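You operate a simulated robot arm through the tools that you are given. There is no shell and no other tool.

The job below is to be done with a simulated robot arm. You get a single attempt, and the scene is never put back.

## Task
Crank the wet striped cloth through the clothes wringer and catch the water in the drip bowl.
Fine: keep clear of the rollers; empty the drip bowl into the cream bowl and stand it back under the spout.

Only the result counts: the job must be done as asked and must still hold three seconds after the hand-in. Knocking over, shifting, dropping, spilling or breaking anything else fails it. Flat cloth is picked up by pressing the open fingertips on it (5 to 10 N) and closing them slowly along it; thin cloth reads only 2 to 8 mm in the jaws.

## Robot
A 7-joint arm with a two-finger parallel gripper, fixed in place. Base frame: the origin is on the floor under the middle of its stand, x ahead of it, y to its left, z up. Readings come in m, rad, newtons and seconds.
It reaches about 1.247 m from its shoulder. Its first joint turns from -2.304 to 2.304 rad. Payload 3.91 kg.
Tool frame: the origin (TCP) lies between the finger pads and is the grasp point; the fingertips stand 0.03 m ahead of it; z points along the fingers, y is the line along which they close. The gripper opens to 0.11 m. The fingers are 0.02 m wide and 0.01 m thick; the gripper's body (0.048 by 0.112 m) begins 0.055 m behind the TCP.
Orientation is told as [roll, pitch, yaw] about the base's x, y, z axes, in that order, counted from this pose: with the fingers straight down and closing along the base's y, the tool's x points along the base's -x, its y along +y and its z along -z.

## Interface
- The arm moves only by the tool arm_command. Its argument "plan" is one flat list of numbers, 6 for each row, row after row: the shift along the base's x, y, z in cm, then the turn, a rotation vector about the base's x, y, z in rad. In form: [tx, ty, tz, ax, ay, az, tx, ty, tz, ax, ay, az, ...]. A call has 1 to 20 rows; each row is the pose to reach, as a shift and turn from the pose commanded when the call began. "gripper" is the closure, from 0 (fully open) to 1 (shut), set as the call begins (left out, the last holds). A row lasts 0.2 s, in which the tool goes at most 0.05 m and 0.15 rad; a call with a longer step from one row to the next is refused whole, and so is a gripper value outside its range. A pose out of reach is approached as far as the arm can. The call stops where the force on the tool passes 40 N (or 10 N more than at its start, if that is more) or the arm is blocked; 0.2 s more then pass. Each finger travels about 0.108 m/s and halts on what it meets, pressing with about 32 N; the grip force reading is that of the motor and also rises with nothing between the fingers. The clock runs only during rows and for 0.2 s after the last one: add rows that repeat a pose to give the fingers time. It gives the time, the measured TCP pose, the force on the tool (base axes), the opening and the grip force at its end, in the units of the frame above (readings bear some noise), with the torque about the TCP (base axes, N m) and any sound that the robot's microphone picked up.
- Cameras (640 x 400 px; columns grow to the right, rows downward): "scene" is fixed at [0.3924, -0.6514, 1.6664]; the picture's right is [0.50, -0.87, 0.00], its down [-0.58, -0.33, -0.75] and it looks along [0.65, 0.37, -0.67] (base axes); focal length 290 px, centre (320, 200). "wrist" rides on the gripper at [0.072, 0.017, -0.103] in the tool frame; the picture's right is [-0.23, 0.97, 0.00], its down [-0.76, -0.18, -0.62] and it looks along [-0.61, -0.14, 0.78] (tool axes); focal length 222 px, centre (320, 200). There is no depth. A picture from a camera that has moved, and an enlarged one, comes with that camera's place and axes in the base frame and with its lens. The place of the scene camera against the robot may be out by one fixed shift of up to 0.012 m in any direction.
- capture(camera): a new picture of that camera. No time passes.
- zoom(camera, box): a new picture of the part [left, top, right, bottom] of that camera's present view, enlarged. No time passes.
- hand_in(): hands the job in; it is judged then, once.

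Nothing tells you positions but the pictures and the camera data. Unless the task says otherwise, let go and move clear before handing in.

The tools are called after "Request:" as a command line: name --argument value ..., lists and objects as JSON in quotes. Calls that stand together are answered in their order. arm_command: Moves the arm, as the interface text tells. Its arguments: {"type":"object","properties":{"plan":{"type":"array","items":{"type":"number"}},"gripper":{"type":"number"}},"required":["plan"]} The other tools are called the same way: capture (camera) takes a picture; zoom (camera, box) takes an enlarged picture of a part of a camera's view; hand_in () hands the job in.

At the start:

```text
t: 0.0
tool_pos: [0.6835, -0.1959, 1.398]
orientation: [0.0, -0.001, 0.001]
ft_force: [-0.1, 0.5, -0.2]
wrist_torque: [-0.02, 0.02, 0.02]
opening: 0.1099
gripper_force: 0.1
```

scene: 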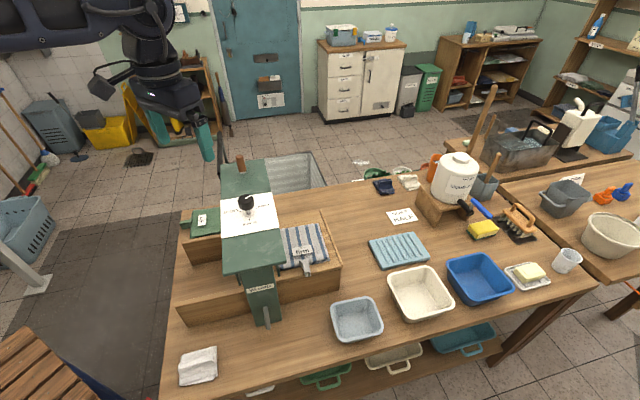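
wrist: 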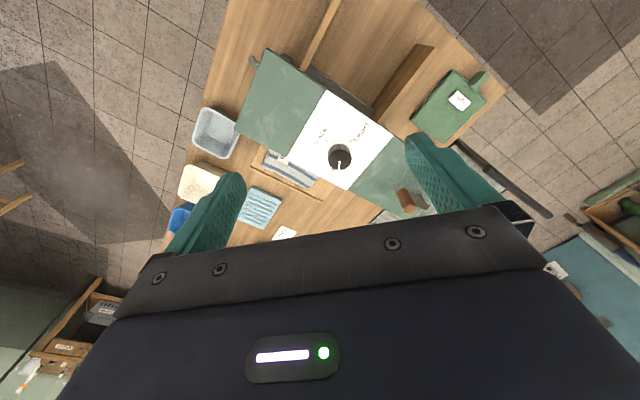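

I see a workbench with a green clothes wringer, a striped cloth on its feed tray and several bowls. First I'll look closer at the parts to read the labels.

Request:
zoom --camera "scene" --box '[160, 140, 360, 265]'

Request:
zoom --camera "scene" --box '[160, 240, 360, 365]'

Request:
zoom --camera "scene" --box '[320, 160, 600, 335]'

Request:
zoom --camera "wrist" --box '[160, 20, 520, 245]'

```text
3.20 times, centred on (260, 202) of scene
camera zoom: at [0.3924, -0.6514, 1.6664], right [0.5, -0.87, 0.0], down [-0.58, -0.33, -0.75], along [0.65, 0.37, -0.67], focal length 929 px, centre (512, 192)
```

zoom: 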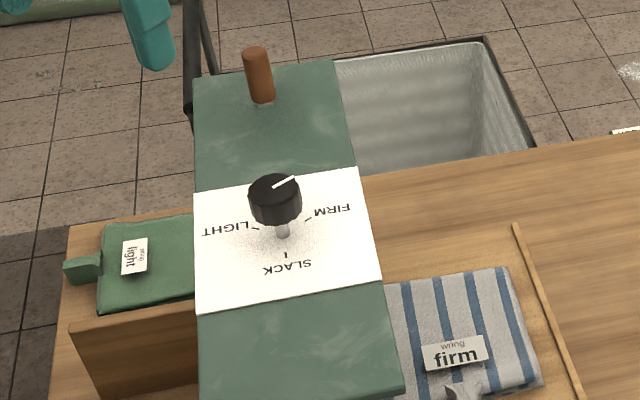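

```text
3.20 times, centred on (260, 302) of scene
camera zoom: at [0.3924, -0.6514, 1.6664], right [0.5, -0.87, 0.0], down [-0.58, -0.33, -0.75], along [0.65, 0.37, -0.67], focal length 929 px, centre (512, -128)
```

zoom: 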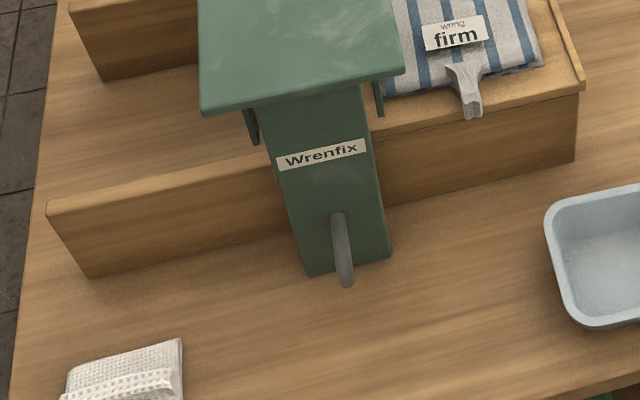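

```text
2.29 times, centred on (460, 248) of scene
camera zoom: at [0.3924, -0.6514, 1.6664], right [0.5, -0.87, 0.0], down [-0.58, -0.33, -0.75], along [0.65, 0.37, -0.67], focal length 664 px, centre (0, 91)
```

zoom: 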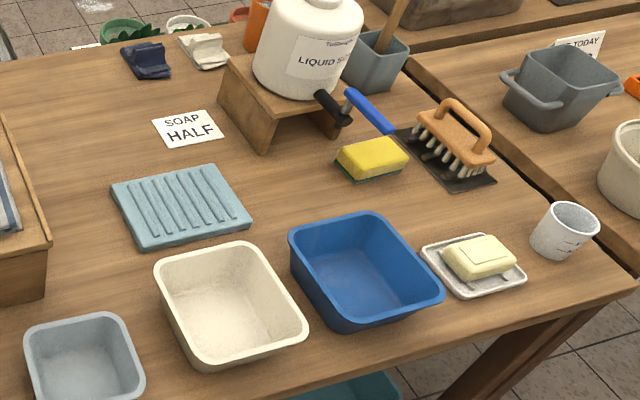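

```text
1.78 times, centred on (340, 132) of wrist
camera zoom: at [0.6105, -0.1794, 1.5014], right [0.23, 0.97, 0.0], down [0.76, -0.18, 0.62], along [0.61, -0.14, -0.78], focal length 395 px, centre (284, 320)
```

zoom: 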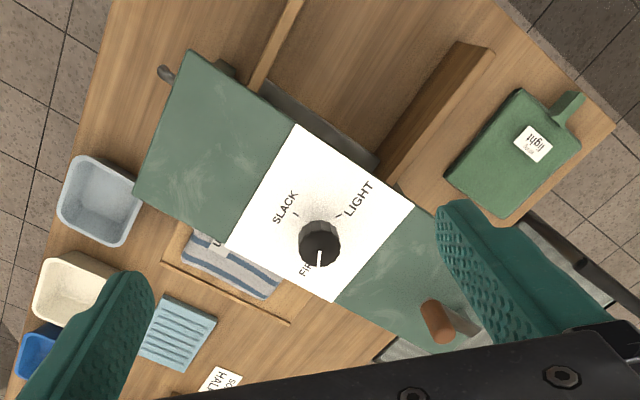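

The wringer stands turned about 45° with its knob near (0.80, -0.19, 1.14). I'll zoom in on the handle, spout and rollers before moving anything.

Request:
zoom --camera "scene" --box '[200, 140, 280, 190]'

Request:
zoom --camera "wrist" --box '[360, 140, 480, 215]'

Request:
zoom --camera "wrist" --box '[160, 20, 340, 132]'

Request:
zoom --camera "scene" --box '[230, 260, 310, 330]'

```text
8.00 times, centred on (240, 165) of scene
camera zoom: at [0.3924, -0.6514, 1.6664], right [0.5, -0.87, 0.0], down [-0.58, -0.33, -0.75], along [0.65, 0.37, -0.67], focal length 2323 px, centre (960, 480)
```

zoom: 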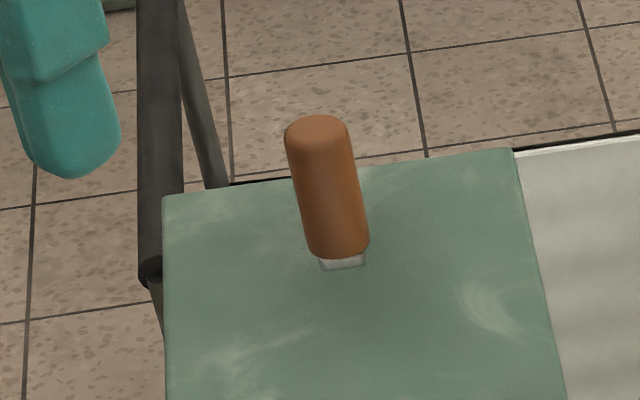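

```text
5.33 times, centred on (420, 178) of wrist
camera zoom: at [0.6105, -0.1794, 1.5014], right [0.23, 0.97, 0.0], down [0.76, -0.18, 0.62], along [0.61, -0.14, -0.78], focal length 1185 px, centre (-213, 320)
```

zoom: 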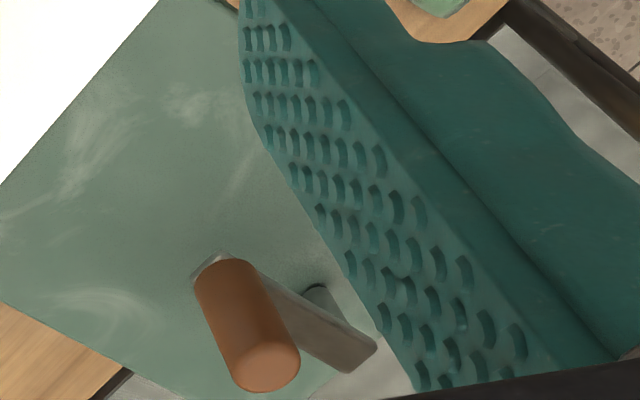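

```text
3.56 times, centred on (250, 76) of wrist
camera zoom: at [0.6105, -0.1794, 1.5014], right [0.23, 0.97, 0.0], down [0.76, -0.18, 0.62], along [0.61, -0.14, -0.78], focal length 790 px, centre (569, 641)
```

zoom: 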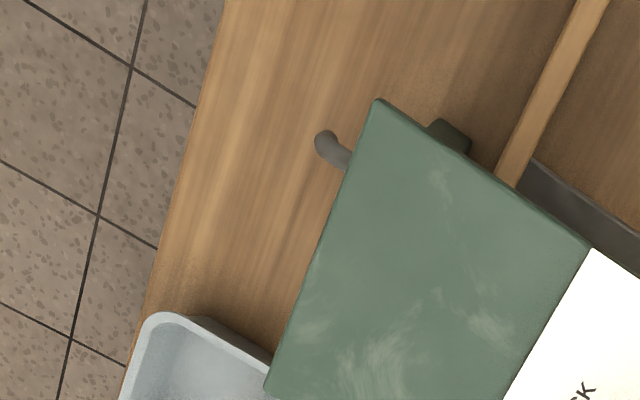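

```text
5.71 times, centred on (270, 295) of scene
camera zoom: at [0.3924, -0.6514, 1.6664], right [0.5, -0.87, 0.0], down [-0.58, -0.33, -0.75], along [0.65, 0.37, -0.67], focal length 1659 px, centre (606, -343)
```

zoom: 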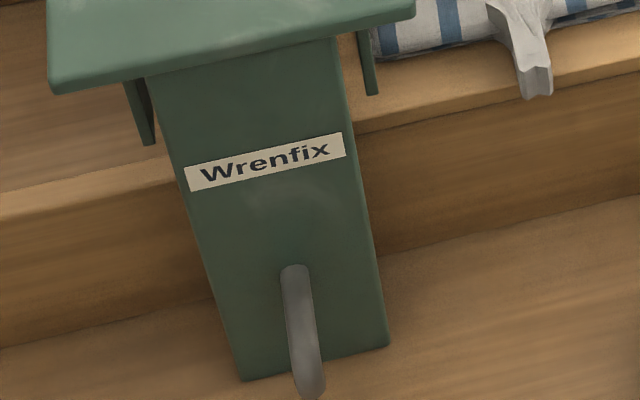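

The crank is a vertical brown handle on a short horizontal arm on top of the far end of the wringer, near (0.91, -0.08) and 1.13–1.19 high. Next I'll carry the wrist camera to the feed-tray side for a better look at the cloth, bowls and table height.

Request:
arm_command --plan '[-0.5, -4, -2, 0, 0, 0, -1, -8, -4, 0, 0, 0, -1.5, -12, -7, 0, 0, 0, -2, -16, -9, 0, 0, 0, -2.5, -20, -12, 0, 0, 0, -3, -24, -14, 0, 0, 0, -3, -25, -15, 0, 0, 0]'

Request:
capture --camera "wrist"

Request:
capture --camera "scene"

```text
refused: row 3 steps farther than a row can; nothing moved
```

```text
taken
camera wrist: at [0.6105, -0.1794, 1.5014], right [0.23, 0.97, 0.0], down [0.76, -0.18, 0.62], along [0.61, -0.14, -0.78], focal length 222 px, centre (320, 200)
```

wrist: 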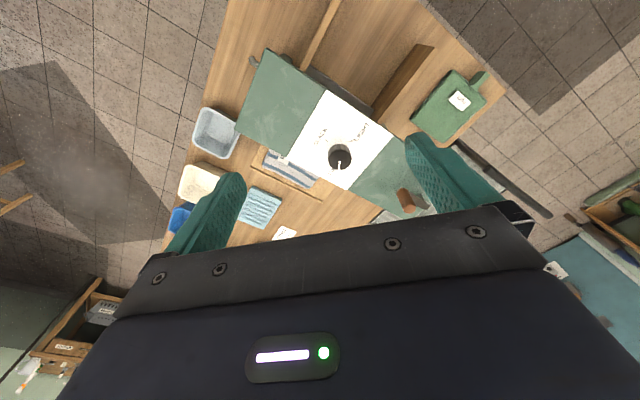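

```text
taken
```

scene: 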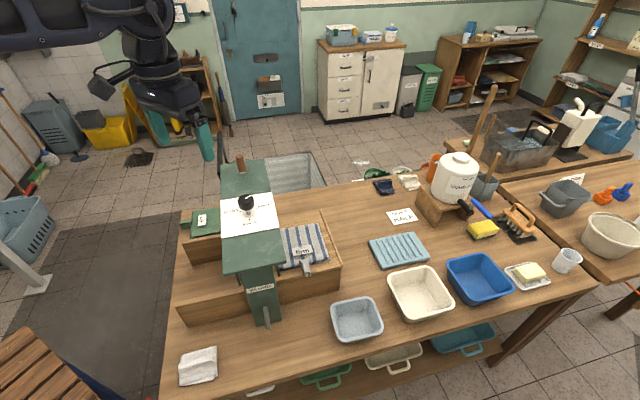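

Nothing moved because one step was too long. I'll send the same move again in smaller steps.

Request:
arm_command --plan '[-0.4, -3.5, -2, 0, 0, 0, -0.8, -7, -4, 0, 0, 0, -1.2, -10.5, -6, 0, 0, 0, -1.6, -14, -8, 0, 0, 0, -2, -17.5, -10, 0, 0, 0, -2.4, -21, -12, 0, 0, 0, -2.8, -24, -14, 0, 0, 0, -3, -25, -15, 0, 0, 0]'

Request:
capture --camera "wrist"

Request:
capture --camera "scene"

```text
t: 1.8
tool_pos: [0.6518, -0.4451, 1.2479]
orientation: [0.002, 0.001, 0.0]
ft_force: [0.3, 0.0, 0.0]
wrist_torque: [-0.02, -0.01, 0.0]
opening: 0.1099
gripper_force: 0.1
```

```text
taken
camera wrist: at [0.5788, -0.4298, 1.3518], right [0.23, 0.97, 0.0], down [0.76, -0.18, 0.62], along [0.61, -0.14, -0.78], focal length 222 px, centre (320, 200)
```

wrist: 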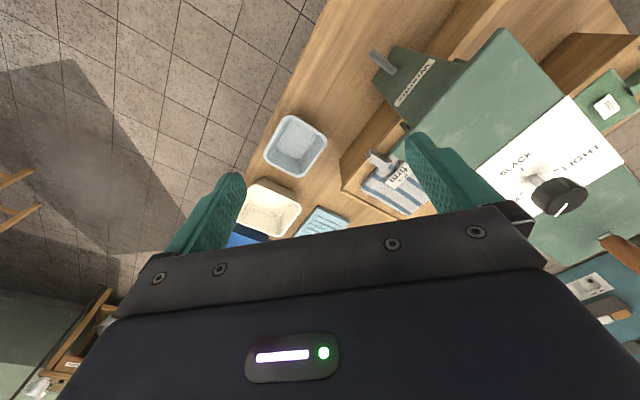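

```text
taken
```

scene: 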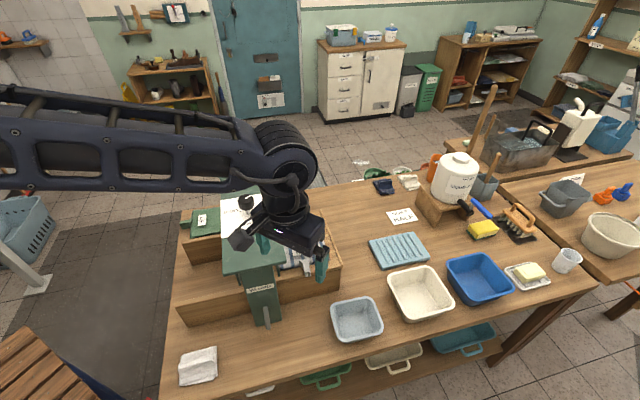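

The light-blue bowl's rim is around (0.80, -0.54, 0.83). I'll zoom in on the bowl, spout, cloth and feed tray in this view.

Request:
zoom --camera "wrist" --box '[330, 20, 490, 120]'

Request:
zoom --camera "wrist" --box '[330, 130, 450, 220]'

Request:
zoom --camera "wrist" --box '[220, 100, 360, 240]'

Request:
zoom --camera "wrist" --box '[470, 100, 640, 240]'

```text
4.00 times, centred on (410, 70) of wrist
camera zoom: at [0.5788, -0.4298, 1.3518], right [0.23, 0.97, 0.0], down [0.76, -0.18, 0.62], along [0.61, -0.14, -0.78], focal length 888 px, centre (-40, 720)
```

zoom: 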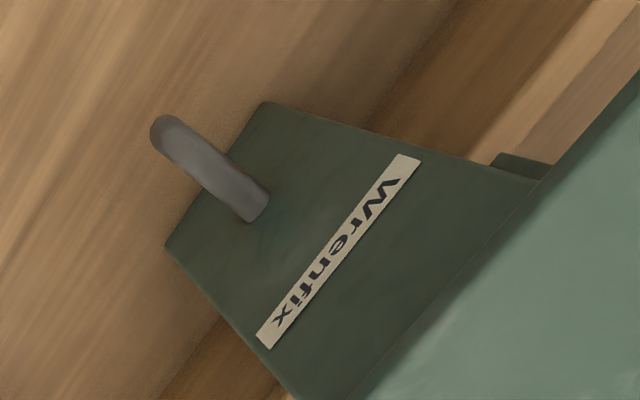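

```text
4.44 times, centred on (390, 175) of wrist
camera zoom: at [0.5788, -0.4298, 1.3518], right [0.23, 0.97, 0.0], down [0.76, -0.18, 0.62], along [0.61, -0.14, -0.78], focal length 987 px, centre (9, 311)
```

zoom: 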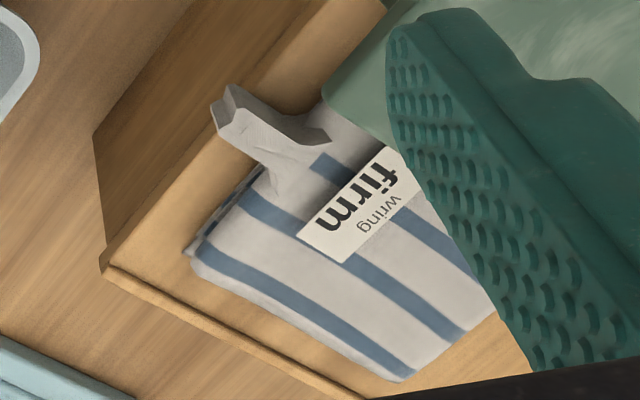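

```text
2.86 times, centred on (290, 170) of wrist
camera zoom: at [0.5788, -0.4298, 1.3518], right [0.23, 0.97, 0.0], down [0.76, -0.18, 0.62], along [0.61, -0.14, -0.78], focal length 635 px, centre (406, 286)
```

zoom: 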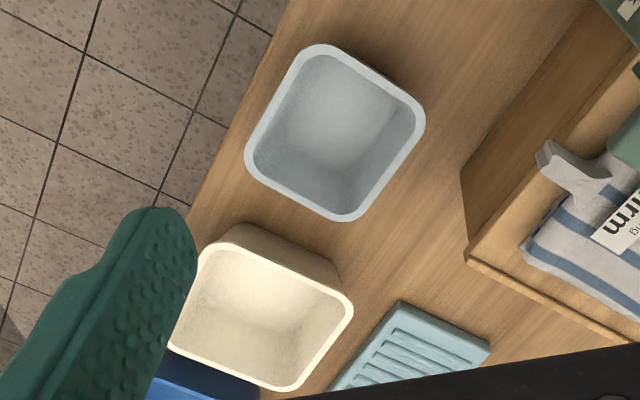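

```text
2.86 times, centred on (555, 170) of wrist
camera zoom: at [0.5788, -0.4298, 1.3518], right [0.23, 0.97, 0.0], down [0.76, -0.18, 0.62], along [0.61, -0.14, -0.78], focal length 635 px, centre (-351, 286)
```

zoom: 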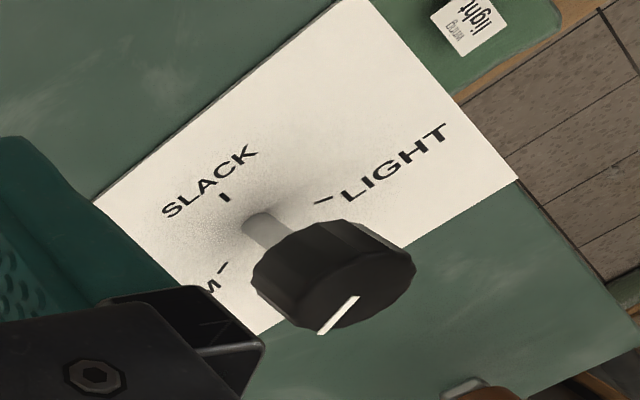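

The cloth's tag says "wring firm", and the knob pointer already looks close to the FIRM tick, which I'll check later. Now I'll turn the wrist so the camera looks along +y at the feed side and under the top plate.

Request:
arm_command --plan '[1.5, -1.5, 0, 0, 0, 0.14, 3, -3, 0, 0, 0, 0.28, 4.5, -4.5, 0, 0, 0, 0.42, 6, -6, 0, 0, 0, 0.56, 7.5, -7.5, 0, 0, 0, 0.7, 9, -9, 0, 0, 0, 0.84, 10.5, -10.5, 0, 0, 0, 0.98, 12, -12, 0, 0, 0, 1.12, 13.5, -13.5, 0, 0, 0, 1.26, 15, -15, 0, 0, 0, 1.4, 17, -16.5, 0, 0, 0, 1.54, 19, -18, 0, 0, 0, 1.68, 20, -18, 0, 0, 0, 1.8]'

Request:
capture --camera "wrist"

Request:
capture --camera "scene"

```text
t: 4.6
tool_pos: [0.8524, -0.6241, 1.2462]
orientation: [0.001, 0.0, 1.801]
ft_force: [-0.8, 0.0, 0.4]
wrist_torque: [0.0, -0.01, -0.04]
opening: 0.1101
gripper_force: 0.1
```

```text
taken
camera wrist: at [0.8531, -0.7001, 1.3506], right [-1.0, 0.0, 0.0], down [0.0, 0.78, 0.62], along [0.0, 0.62, -0.78], focal length 222 px, centre (320, 200)
```

wrist: 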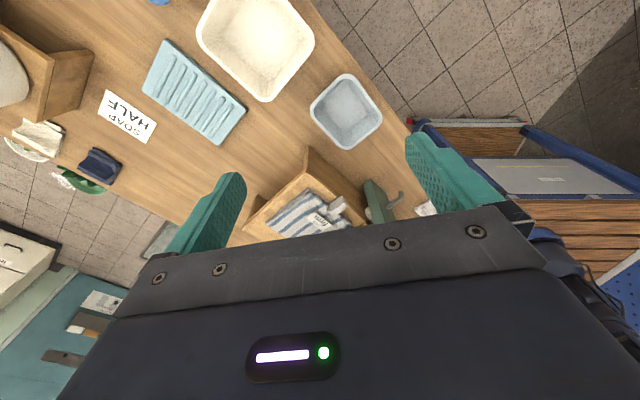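

```text
taken
```

scene: 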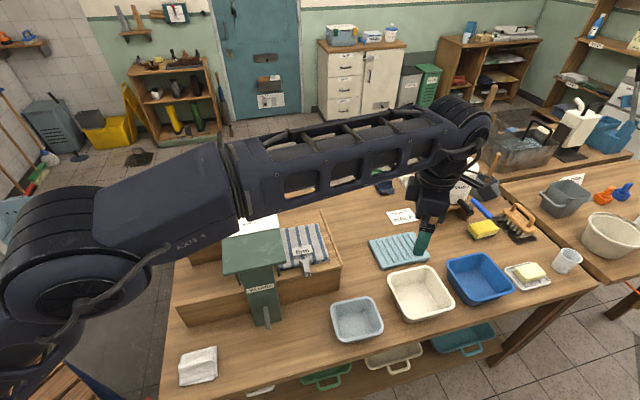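

The camera now faces +y over the bowls. I'll tilt the tool so it looks nearly level under the top plate, and come down a little while staying clear of everything.

Request:
arm_command --plan '[0, 1, -2, 0.14, 0, 0, 0, 2, -4, 0.28, 0, 0, 0, 3, -6, 0.42, 0, 0, 0, 4, -9, 0.56, 0, 0, 0, 5, -11, 0.7, 0, 0, 0, 5, -12, 0.8, 0, 0]'

Request:
capture --camera "wrist"

```text
t: 6.0
tool_pos: [0.8542, -0.575, 1.1287]
orientation: [-0.234, -0.775, 1.896]
ft_force: [-0.2, 0.2, 0.1]
wrist_torque: [-0.08, 0.04, -0.01]
opening: 0.1099
gripper_force: 0.1
```

```text
taken
camera wrist: at [0.8533, -0.7024, 1.148], right [-1.0, 0.0, 0.0], down [0.0, 0.1, 1.0], along [0.0, 1.0, -0.1], focal length 222 px, centre (320, 200)
```

wrist: 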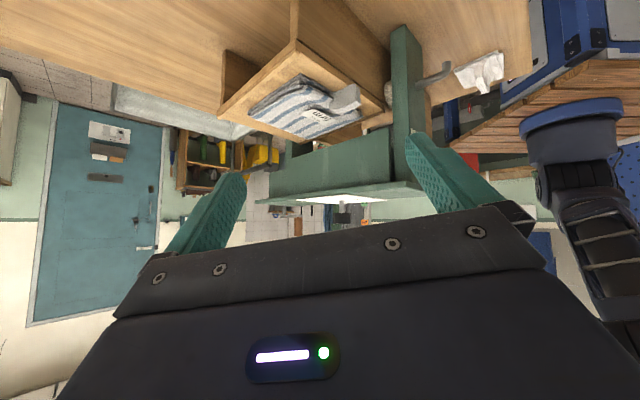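

Request:
zoom --camera "wrist" --box '[220, 20, 500, 230]'

Request:
zoom --camera "wrist" --box '[240, 60, 420, 180]'

Request:
zoom --camera "wrist" --box '[260, 180, 420, 230]'

```text
1.90 times, centred on (360, 125) of wrist
camera zoom: at [0.8533, -0.7024, 1.148], right [-1.0, 0.0, 0.0], down [0.0, 0.1, 1.0], along [0.0, 1.0, -0.1], focal length 423 px, centre (244, 343)
```

zoom: 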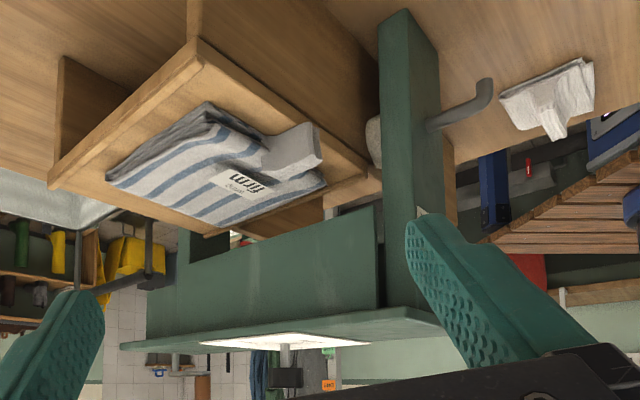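

```text
3.33 times, centred on (330, 120) of wrist
camera zoom: at [0.8533, -0.7024, 1.148], right [-1.0, 0.0, 0.0], down [0.0, 0.1, 1.0], along [0.0, 1.0, -0.1], focal length 740 px, centre (287, 467)
```

zoom: 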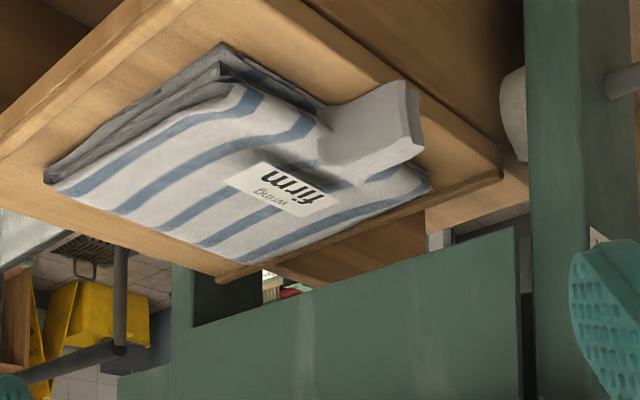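

```text
4.00 times, centred on (340, 205) of wrist
camera zoom: at [0.8533, -0.7024, 1.148], right [-1.0, 0.0, 0.0], down [0.0, 0.1, 1.0], along [0.0, 1.0, -0.1], focal length 888 px, centre (240, 180)
```

zoom: 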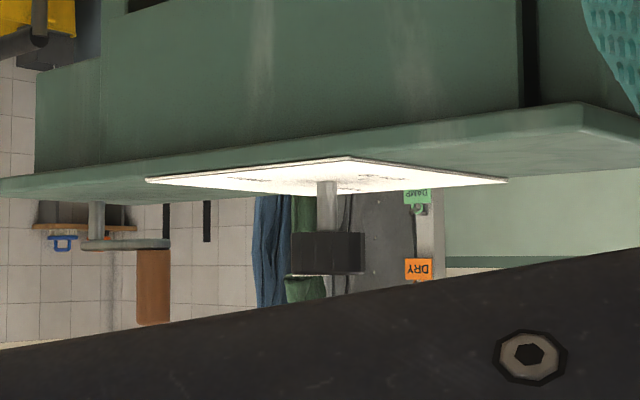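

The picture is upside down here: the cloth lies folded on a wooden tray at about z 0.93, and a green apron hangs from the top plate with its lower edge near z 0.995. I'll go lower to look through the slot at the rollers; the fingertips stay well above the bowl rims.

Request:
arm_command --plan '[0, 0, -4, 0, 0, 0, 0, 0, -8, 0, 0, 0, 0, 0, -12, 0, 0, 0, 0, 0, -15, 0, 0, 0]'

Request:
capture --camera "wrist"

Request:
zoom --camera "wrist" --box '[240, 110, 440, 235]'

Request:
capture --camera "scene"

```text
t: 7.0
tool_pos: [0.8535, -0.5735, 0.9799]
orientation: [-0.229, -0.773, 1.895]
ft_force: [-0.2, -0.6, 0.7]
wrist_torque: [-0.05, 0.01, -0.02]
opening: 0.11
gripper_force: 0.0
```

```text
taken
camera wrist: at [0.853, -0.7016, 0.9981], right [-1.0, 0.0, 0.0], down [0.0, 0.1, 1.0], along [0.0, 1.0, -0.1], focal length 222 px, centre (320, 200)
```

wrist: 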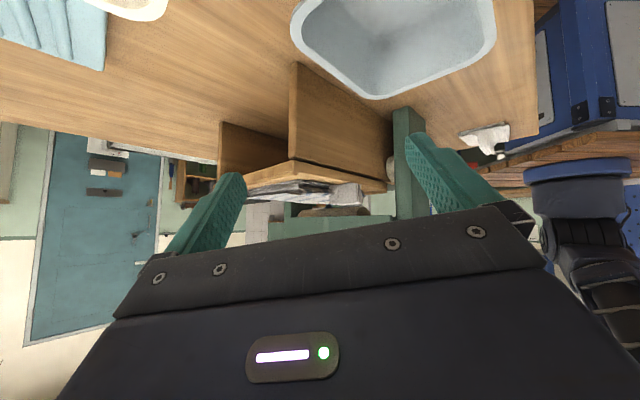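

```text
3.20 times, centred on (340, 172) of wrist
camera zoom: at [0.853, -0.7016, 0.9981], right [-1.0, 0.0, 0.0], down [0.0, 0.1, 1.0], along [0.0, 1.0, -0.1], focal length 711 px, centre (256, 288)
```

zoom: 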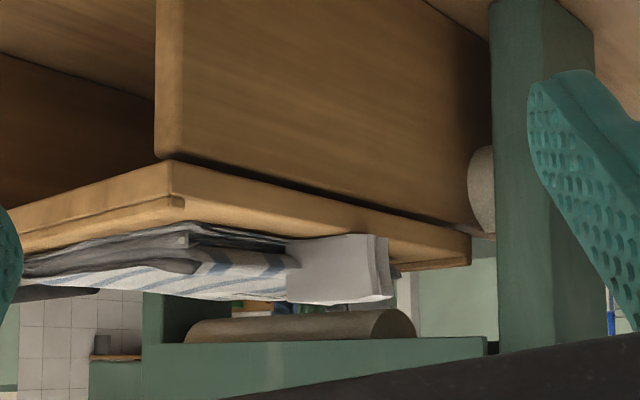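

```text
taken
```

scene: 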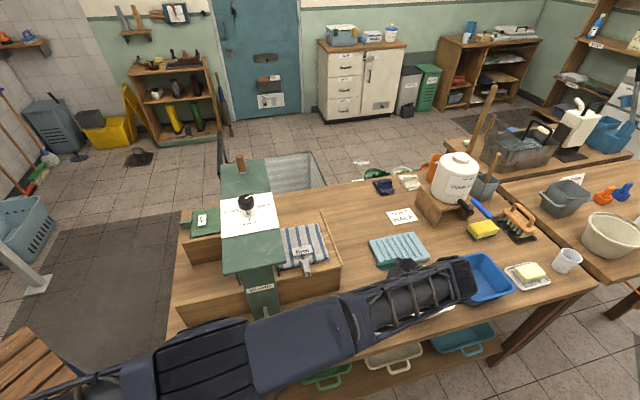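

Through the slot I can see what looks like an upper roller below the apron and the end of a lower roller beside the near post. I'll zoom in further to judge the gap and where the cloth's edge lies.

Request:
zoom --camera "wrist" --box '[280, 170, 400, 230]'

Request:
zoom --camera "wrist" --box '[340, 140, 410, 215]'

Request:
zoom --camera "scene" --box '[215, 180, 285, 225]'

```text
5.33 times, centred on (340, 200) of wrist
camera zoom: at [0.853, -0.7016, 0.9981], right [-1.0, 0.0, 0.0], down [0.0, 0.1, 1.0], along [0.0, 1.0, -0.1], focal length 1185 px, centre (213, 200)
```

zoom: 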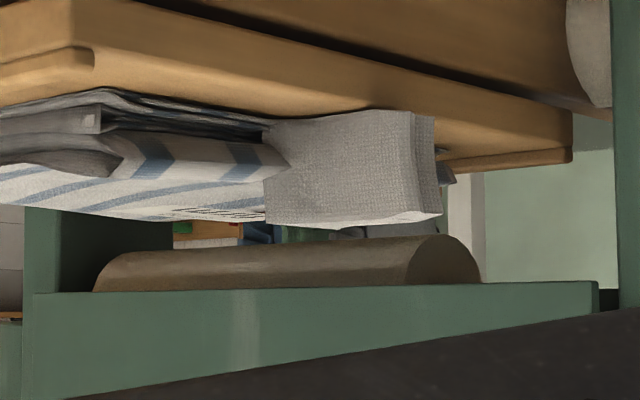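

```text
5.33 times, centred on (375, 178) of wrist
camera zoom: at [0.853, -0.7016, 0.9981], right [-1.0, 0.0, 0.0], down [0.0, 0.1, 1.0], along [0.0, 1.0, -0.1], focal length 1185 px, centre (27, 320)
```

zoom: 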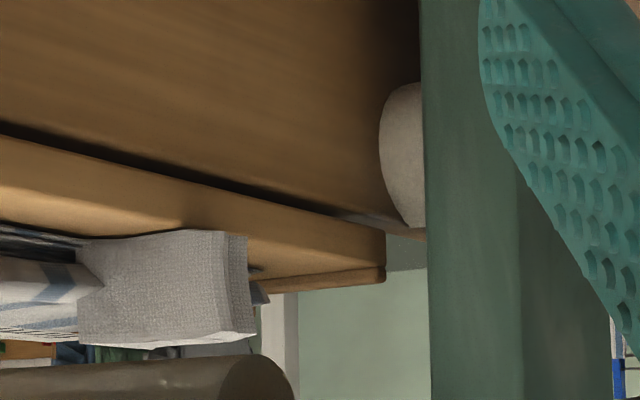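

```text
8.89 times, centred on (250, 202) of scene
camera zoom: at [0.3924, -0.6514, 1.6664], right [0.5, -0.87, 0.0], down [-0.58, -0.33, -0.75], along [0.65, 0.37, -0.67], focal length 2581 px, centre (942, 178)
```

zoom: 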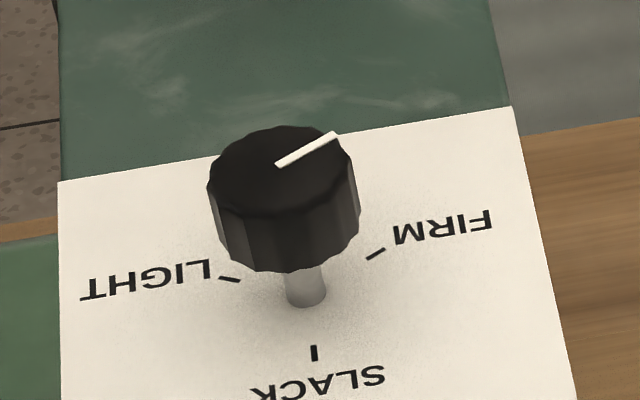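

The knob pointer is on FIRM, which matches the cloth's tag. Next I'll raise the arm, straighten it and go round to the output side to see the rollers from there.

Request:
arm_command --plan '[0, 0, 4, 0, 0, 0, 0, 0, 8, 0, 0, 0, 0, 0, 12, 0, 0, 0, 0, 0, 16, -0.1, 0, 0, 0, 0, 20, -0.24, 0, 0, 0, 0, 24, -0.38, 0, 0, 0, 0, 28, -0.52, 0, 0, 0, 0, 30, -0.66, 0, 0, 0, 0, 32, -0.8, 0, 0]'

```text
t: 9.0
tool_pos: [0.8543, -0.576, 1.297]
orientation: [0.002, -0.001, 1.799]
ft_force: [-0.6, -0.1, -1.2]
wrist_torque: [0.08, 0.01, -0.01]
opening: 0.1101
gripper_force: 0.1
```

The arm is clear at z 1.30 with the fingers straight down. I'll swing over to the output side at this height, which clears the knob and handle by a wide margin.

Request:
arm_command --plan '[-2.08, 3.68, 0, 0, 0, -0.139, -4.16, 7.36, 0, 0, 0, -0.278, -6.24, 11.04, 0, 0, 0, -0.417, -8.32, 14.72, 0, 0, 0, -0.556, -10.4, 18.4, 0, 0, 0, -0.695, -12.48, 22.08, 0, 0, 0, -0.834, -14.56, 25.76, 0, 0, 0, -0.973, -16.64, 29.44, 0, 0, 0, -1.112, -18.72, 33.12, 0, 0, 0, -1.251, -20.8, 36.8, 0, 0, 0, -1.39, -22.88, 40.48, 0, 0, 0, -1.529, -24.96, 44.16, 0, 0, 0, -1.668, -27.04, 47.84, 0, 0, 0, -1.807, -29.12, 51.52, 0, 0, 0, -1.946, -31.2, 55.2, 0, 0, 0, -2.085, -33.28, 58.88, 0, 0, 0, -2.224, -35.4, 62.6, 0, 0, 0, -2.36]'

Request:
capture --camera "wrist"

Request:
capture --camera "scene"

```text
t: 12.6
tool_pos: [0.4963, 0.0484, 1.2981]
orientation: [0.001, -0.001, -0.562]
ft_force: [-0.4, -0.5, 0.4]
wrist_torque: [0.02, 0.03, -0.01]
opening: 0.1099
gripper_force: 0.1
```

```text
taken
camera wrist: at [0.446, 0.1008, 1.4023], right [0.71, 0.7, 0.0], down [0.55, -0.56, 0.62], along [0.44, -0.44, -0.78], focal length 222 px, centre (320, 200)
```

wrist: 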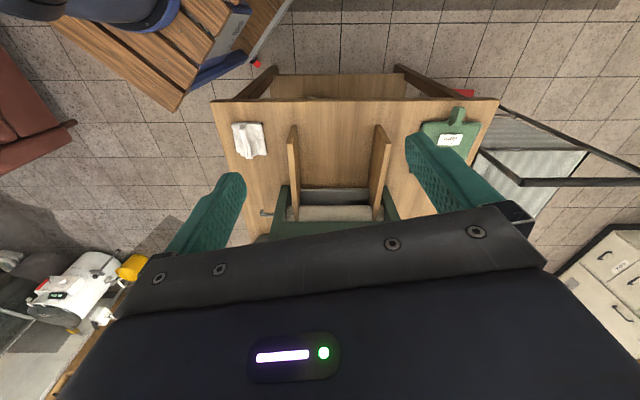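

```text
taken
```

scene: 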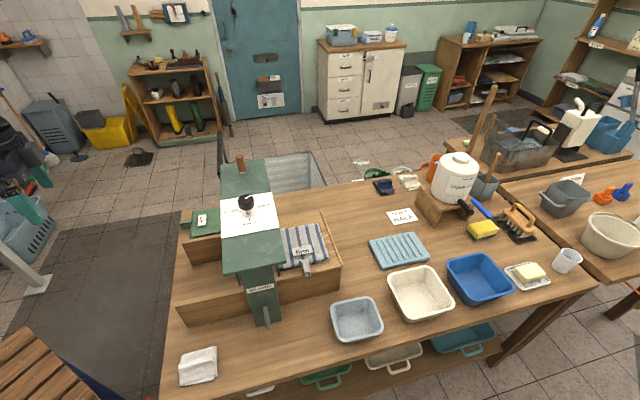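

From here I can see the pale lower roller with a grey drip trough under it. I'll zoom in.

Request:
zoom --camera "wrist" --box '[240, 160, 440, 240]'

Request:
zoom --camera "wrist" --box '[210, 60, 510, 240]'

```text
3.20 times, centred on (340, 200) of wrist
camera zoom: at [0.446, 0.1008, 1.4023], right [0.71, 0.7, 0.0], down [0.55, -0.56, 0.62], along [0.44, -0.44, -0.78], focal length 711 px, centre (256, 200)
```

zoom: 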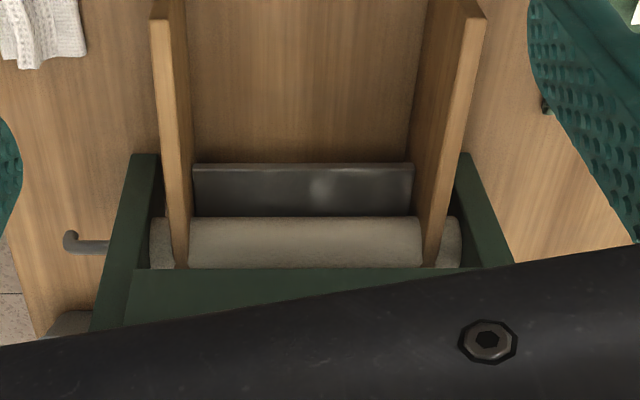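

```text
2.13 times, centred on (360, 150) of wrist
camera zoom: at [0.446, 0.1008, 1.4023], right [0.71, 0.7, 0.0], down [0.55, -0.56, 0.62], along [0.44, -0.44, -0.78], focal length 474 px, centre (235, 307)
```

zoom: 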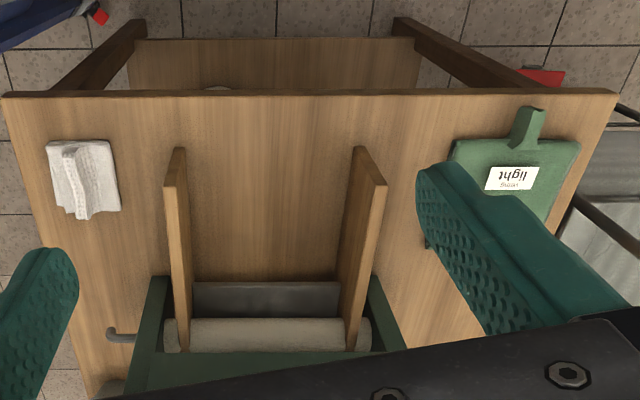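

The output side has an open chute between two wooden walls, with nothing in it. I'll tilt and lower the camera here to see the rollers and nip level from this side.

Request:
arm_command --plan '[0.5, -0.5, -4, -0.09, -0.09, 0, 1, -1, -8, -0.18, -0.18, 0, 1.5, -1.5, -12, -0.27, -0.27, 0, 2, -2, -16, -0.36, -0.36, 0, 2.5, -2.5, -20, -0.45, -0.45, 0, 3, -3, -24, -0.52, -0.52, 0, 3.5, -3.5, -28, -0.57, -0.57, 0, 4, -4, -31, -0.57, -0.57, 0]'

Request:
capture --camera "wrist"

Request:
zoom --camera "wrist" --box '[230, 100, 430, 225]'

```text
t: 14.4
tool_pos: [0.5571, 0.0231, 0.9931]
orientation: [-0.227, -0.781, -0.467]
ft_force: [0.1, 0.9, 0.6]
wrist_torque: [0.01, -0.02, -0.01]
opening: 0.1102
gripper_force: 0.0
out of reach, approached as far as the arm can: row 7, 8
```

```text
taken
camera wrist: at [0.4689, 0.1117, 1.0105], right [0.71, 0.7, 0.0], down [0.06, -0.07, 1.0], along [0.7, -0.71, -0.09], focal length 222 px, centre (320, 200)
```

wrist: 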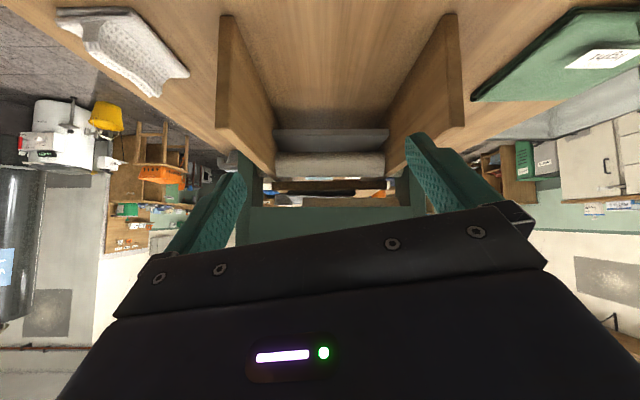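

```text
3.20 times, centred on (330, 162) of wrist
camera zoom: at [0.4689, 0.1117, 1.0105], right [0.71, 0.7, 0.0], down [0.06, -0.07, 1.0], along [0.7, -0.71, -0.09], focal length 711 px, centre (288, 320)
```

zoom: 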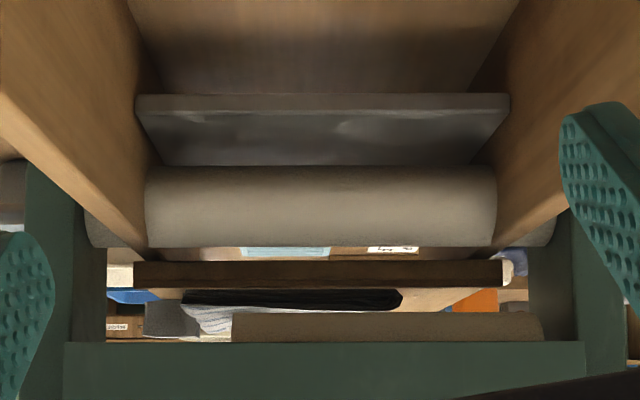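

I read the geometry as a lower roller top near z 0.923, an upper roller bottom near 0.965, and the tray ending right at the nip with the cloth's edge there. The spout tip is near (0.64, -0.35, 0.89) and the light-blue bowl stands about 25 cm to the side of it, so I'll back out and look at the near side, the spout and the bowls.

Request:
arm_command --plan '[-0.5, 0.5, 4, 0, 0, 0, -1, 1, 8, 0, 0, 0, -1.5, 1.5, 12, 0.09, 0.09, 0, -2, 2, 16, 0.18, 0.18, 0, -2.5, 2.5, 20, 0.27, 0.27, 0, -3, 3, 24, 0.36, 0.36, 0, -3.5, 3.5, 28, 0.45, 0.45, 0, -4, 4, 31, 0.52, 0.52, 0, -4, 4, 32, 0.57, 0.57, 0]'

```text
t: 16.4
tool_pos: [0.5188, 0.0644, 1.3135]
orientation: [0.0, 0.002, -0.559]
ft_force: [-0.1, 0.4, 0.6]
wrist_torque: [-0.04, -0.01, -0.01]
opening: 0.1102
gripper_force: 0.1
```

I'm back at z 1.31. Before the bowl, I'll look at the crank and plate from above for arrows or other markings.

Request:
arm_command --plan '[4, 0.6, 1, 0, 0, 0, 8, 1.2, 2, 0, 0, 0, 12, 1.8, 3, 0, 0, 0, 16, 2.4, 4, 0, 0, 0, 20, 3, 4.5, 0, 0, 0, 24, 3.6, 4.6, 0, 0, 0]'

Request:
capture --camera "wrist"

Request:
zoom --camera "wrist" --box '[220, 90, 420, 230]'

```text
t: 17.8
tool_pos: [0.7551, 0.1005, 1.3614]
orientation: [0.0, 0.0, -0.561]
ft_force: [-0.1, 0.0, 0.2]
wrist_torque: [-0.01, -0.08, 0.03]
opening: 0.11
gripper_force: 0.1
```

```text
taken
camera wrist: at [0.7042, 0.1518, 1.4646], right [0.71, 0.7, 0.0], down [0.55, -0.56, 0.62], along [0.44, -0.44, -0.78], focal length 222 px, centre (320, 200)
```

wrist: 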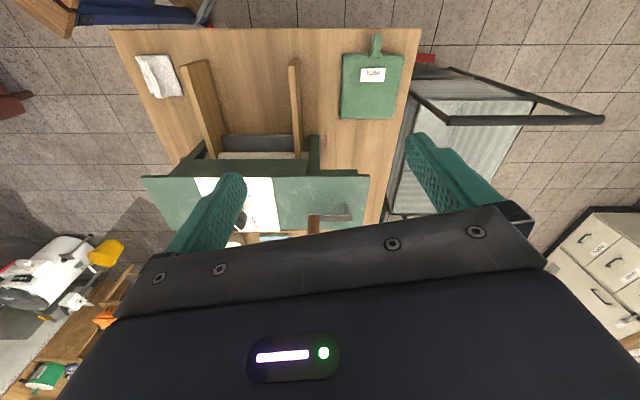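

```text
2.86 times, centred on (320, 160) of wrist
camera zoom: at [0.7042, 0.1518, 1.4646], right [0.71, 0.7, 0.0], down [0.55, -0.56, 0.62], along [0.44, -0.44, -0.78], focal length 635 px, centre (320, 314)
```

zoom: 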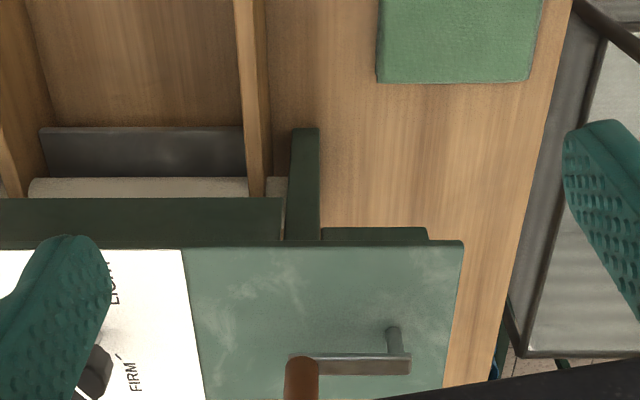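

The crank pivot is near (0.968, -0.033) and the handle about 7 cm from it toward the knob; there are no arrows on the plate. Next I'll go to the near side to view the spout, the drip bowl and the table height.

Request:
arm_command --plan '[-1.66, -3.75, -0.69, 0, 0, 0.098, -3.32, -7.5, -1.38, 0, 0, 0.196, -4.98, -11.25, -2.07, 0, 0, 0.294, -6.64, -15, -2.76, 0, 0, 0.392, -8.3, -18.75, -3.45, 0, 0, 0.49, -9.96, -22.5, -4.14, 0, 0, 0.588, -11.62, -26.25, -4.83, 0, 0, 0.686, -13.28, -30, -5.52, 0, 0, 0.784, -14.94, -33.75, -6.21, 0, 0, 0.882, -16.6, -37.5, -6.9, 0, 0, 0.98, -18.26, -41.25, -7.59, 0, 0, 1.078, -19.92, -45, -8.28, 0, 0, 1.176, -21.58, -48.75, -8.97, 0, 0, 1.274, -23.24, -52.5, -9.66, 0, 0, 1.372, -24.9, -56.25, -10.35, 0, 0, 1.47, -26.5, -60, -11, 0, 0, 1.57]'

Request:
capture --camera "wrist"

Request:
capture --camera "scene"

```text
t: 21.2
tool_pos: [0.4918, -0.4996, 1.2488]
orientation: [-0.001, 0.001, 1.011]
ft_force: [0.3, -0.6, 0.5]
wrist_torque: [-0.03, -0.01, 0.01]
opening: 0.11
gripper_force: 0.1
```

```text
taken
camera wrist: at [0.4388, -0.5545, 1.3526], right [-0.7, 0.71, 0.0], down [0.55, 0.55, 0.62], along [0.44, 0.44, -0.78], focal length 222 px, centre (320, 200)
```

wrist: 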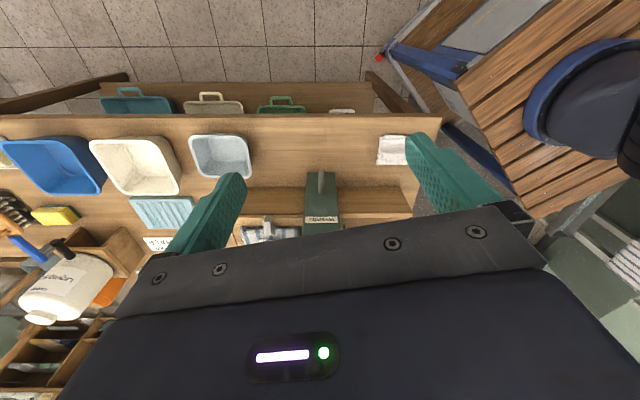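

```text
taken
```

scene: 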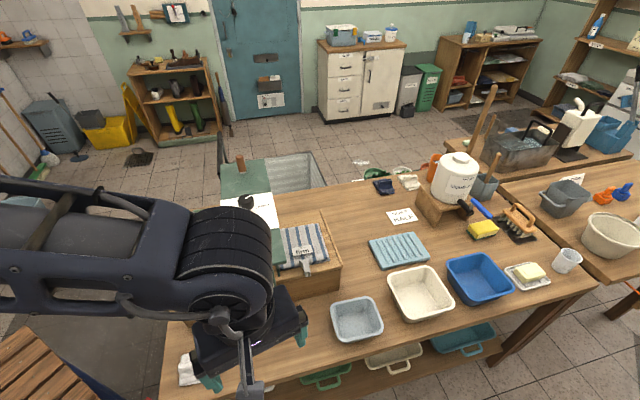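

I'll zoom in on this view to check for labels on the bowls and the spout's layout.

Request:
zoom --camera "wrist" --box '[80, 70, 360, 245]'

Request:
zoom --camera "wrist" --box '[240, 100, 400, 250]'

Request:
zoom --camera "scene" --box '[300, 270, 500, 395]'

```text
2.29 times, centred on (220, 158) of wrist
camera zoom: at [0.4388, -0.5545, 1.3526], right [-0.7, 0.71, 0.0], down [0.55, 0.55, 0.62], along [0.44, 0.44, -0.78], focal length 508 px, centre (549, 297)
```

zoom: 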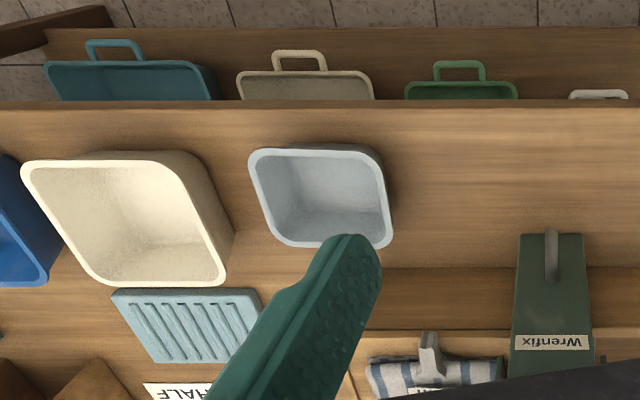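

```text
2.67 times, centred on (320, 175) of wrist
camera zoom: at [0.4388, -0.5545, 1.3526], right [-0.7, 0.71, 0.0], down [0.55, 0.55, 0.62], along [0.44, 0.44, -0.78], focal length 592 px, centre (320, 267)
```

zoom: 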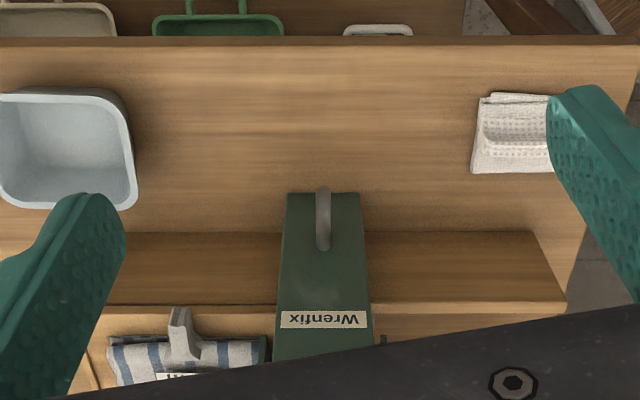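

```text
3.20 times, centred on (400, 332) of scene
camera zoom: at [0.3924, -0.6514, 1.6664], right [0.5, -0.87, 0.0], down [-0.58, -0.33, -0.75], along [0.65, 0.37, -0.67], focal length 929 px, centre (64, -224)
```

zoom: 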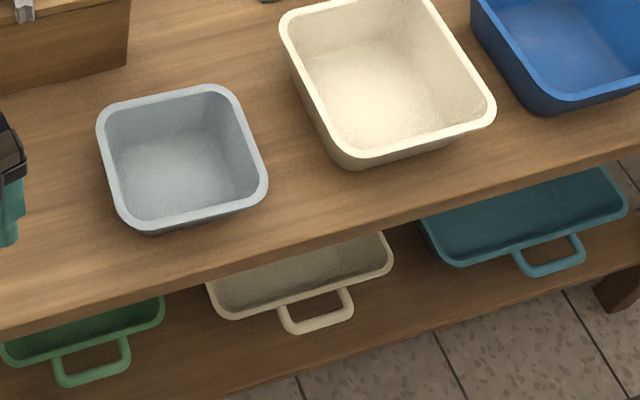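

No labels on the bowls, but the small light-blue one stands beside the wringer and is the only one its size, so I take it as the drip bowl, with the larger cream bowl next to it. I'll go above the drip bowl with the fingers turned to close across its side wall and measure the rims.

Request:
arm_command --plan '[2.85, -1.5, -2.1, 0, 0, -0.028, 5.7, -3, -4.2, 0, 0, -0.056, 8.55, -4.5, -6.3, 0, 0, -0.084, 11.4, -6, -8.4, 0, 0, -0.112, 14.25, -7.5, -10.5, 0, 0, -0.14, 17.1, -9, -12.6, 0, 0, -0.168, 20, -10.5, -14.7, 0, 0, -0.196, 22.8, -12, -16.9, 0, 0, -0.226]'

Request:
capture --camera "wrist"

Request:
zoom --camera "wrist" --box '[120, 20, 440, 220]'

```text
t: 23.0
tool_pos: [0.7235, -0.6212, 1.0813]
orientation: [-0.003, 0.0, 0.784]
ft_force: [-0.2, 0.2, 1.1]
wrist_torque: [-0.01, -0.03, 0.02]
opening: 0.11
gripper_force: 0.0
```

```text
taken
camera wrist: at [0.6597, -0.6607, 1.1855], right [-0.53, 0.85, 0.0], down [0.66, 0.41, 0.62], along [0.53, 0.33, -0.78], focal length 222 px, centre (320, 200)
```

wrist: 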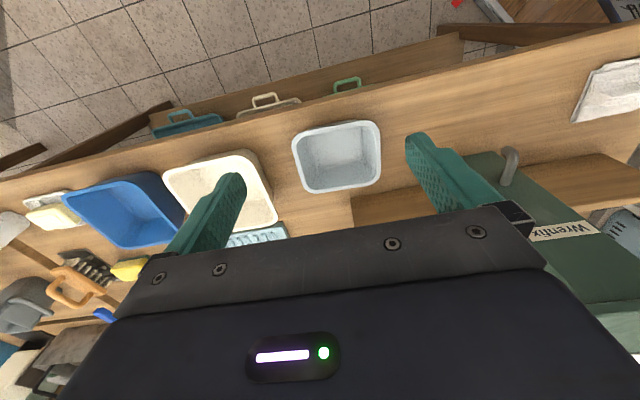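

```text
2.00 times, centred on (280, 120) of wrist
camera zoom: at [0.6597, -0.6607, 1.1855], right [-0.53, 0.85, 0.0], down [0.66, 0.41, 0.62], along [0.53, 0.33, -0.78], focal length 444 px, centre (400, 360)
```

zoom: 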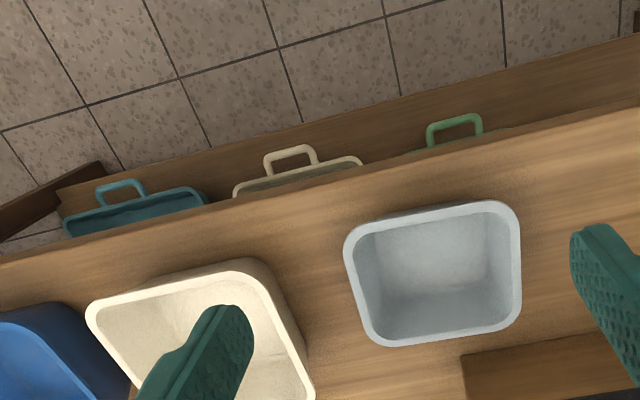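

The drip bowl measures about 0.14 x 0.12 m with its rim near z 0.847 and centre near (0.80, -0.537); the cream bowl centre is about (0.99, -0.68) at the same rim height. The pour will be near the edge of reach, so I'll test that with the empty gripper high above the bowls.

Request:
arm_command --plan '[3.9, -0.8, 0, 0, 0, 0, 7.8, -1.6, 0, 0, 0, 0, 11.7, -2.4, 0, 0, 0, 0, 15.6, -3, 0, 0, 0, 0, 19.5, -3.5, 0, 0, 0, 0, 23.6, -4, 0, 0, 0, 0, 27, -5, 0, 0, 0, 0, 30, -6, 0, 0, 0, 0]'

Request:
capture --camera "wrist"

Request:
capture --camera "scene"

```text
t: 24.8
tool_pos: [0.9765, -0.6598, 1.0742]
orientation: [0.002, 0.001, 0.783]
ft_force: [-0.1, -0.6, -0.2]
wrist_torque: [0.01, 0.02, -0.03]
opening: 0.1101
gripper_force: 0.0
out of reach, approached as far as the arm can: row 7, 8
```

```text
taken
camera wrist: at [0.9142, -0.6996, 1.1779], right [-0.53, 0.85, 0.0], down [0.67, 0.41, 0.62], along [0.53, 0.33, -0.78], focal length 222 px, centre (320, 200)
```

wrist: 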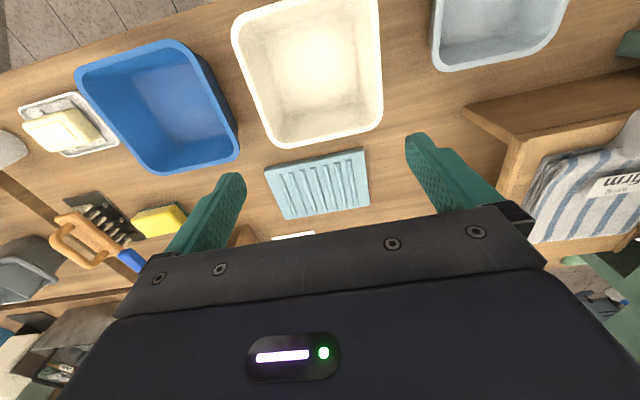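

```text
taken
```

scene: 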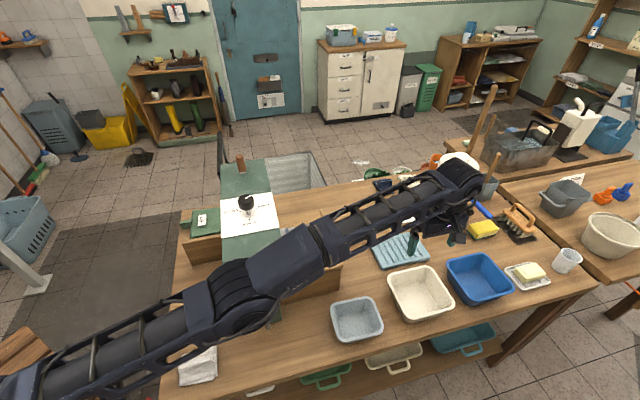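

With the fingers straight down the arm stops at a radius of about 1.18 m, so I'll pour by gripping the drip bowl's near wall and tipping it toward the robot with the fingers swinging outward. I'll test that wrist motion empty in the air, starting with the yaw.

Request:
arm_command --plan '[-1, 1, 1, 0, 0, -0.143, -2, 1.5, 2, 0, 0, -0.286, -3, 2, 3, 0, 0, -0.429, -4, 2.5, 4, 0, 0, -0.572, -5, 3, 5, 0, 0, -0.715, -6, 3.5, 6, 0, 0, -0.858, -6, 4, 7, 0, 0, -1.0, -6, 4, 8, 0, 0, -1.143, -6, 4, 8, 0, 0, -1.286, -6, 4, 8, 0, 0, -1.429, -6, 4, 8, 0, 0, -1.57]'

Request:
capture --camera "wrist"

```text
t: 27.2
tool_pos: [0.9167, -0.6185, 1.1543]
orientation: [0.0, 0.0, -0.788]
ft_force: [0.8, -0.1, 0.3]
wrist_torque: [-0.02, -0.02, 0.02]
opening: 0.11
gripper_force: 0.0
```

```text
taken
camera wrist: at [0.8779, -0.5561, 1.2591], right [0.85, 0.53, 0.0], down [0.41, -0.67, 0.62], along [0.33, -0.53, -0.78], focal length 222 px, centre (320, 200)
```

wrist: 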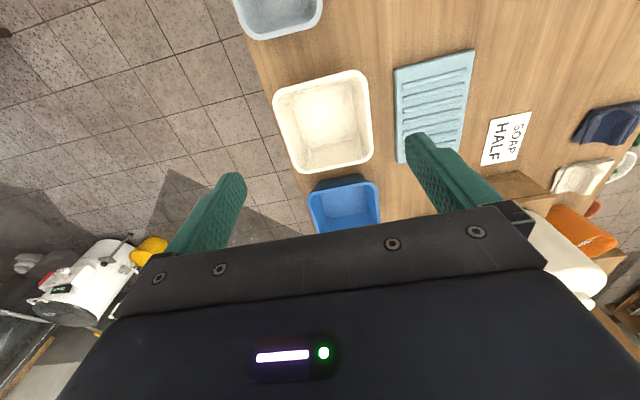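

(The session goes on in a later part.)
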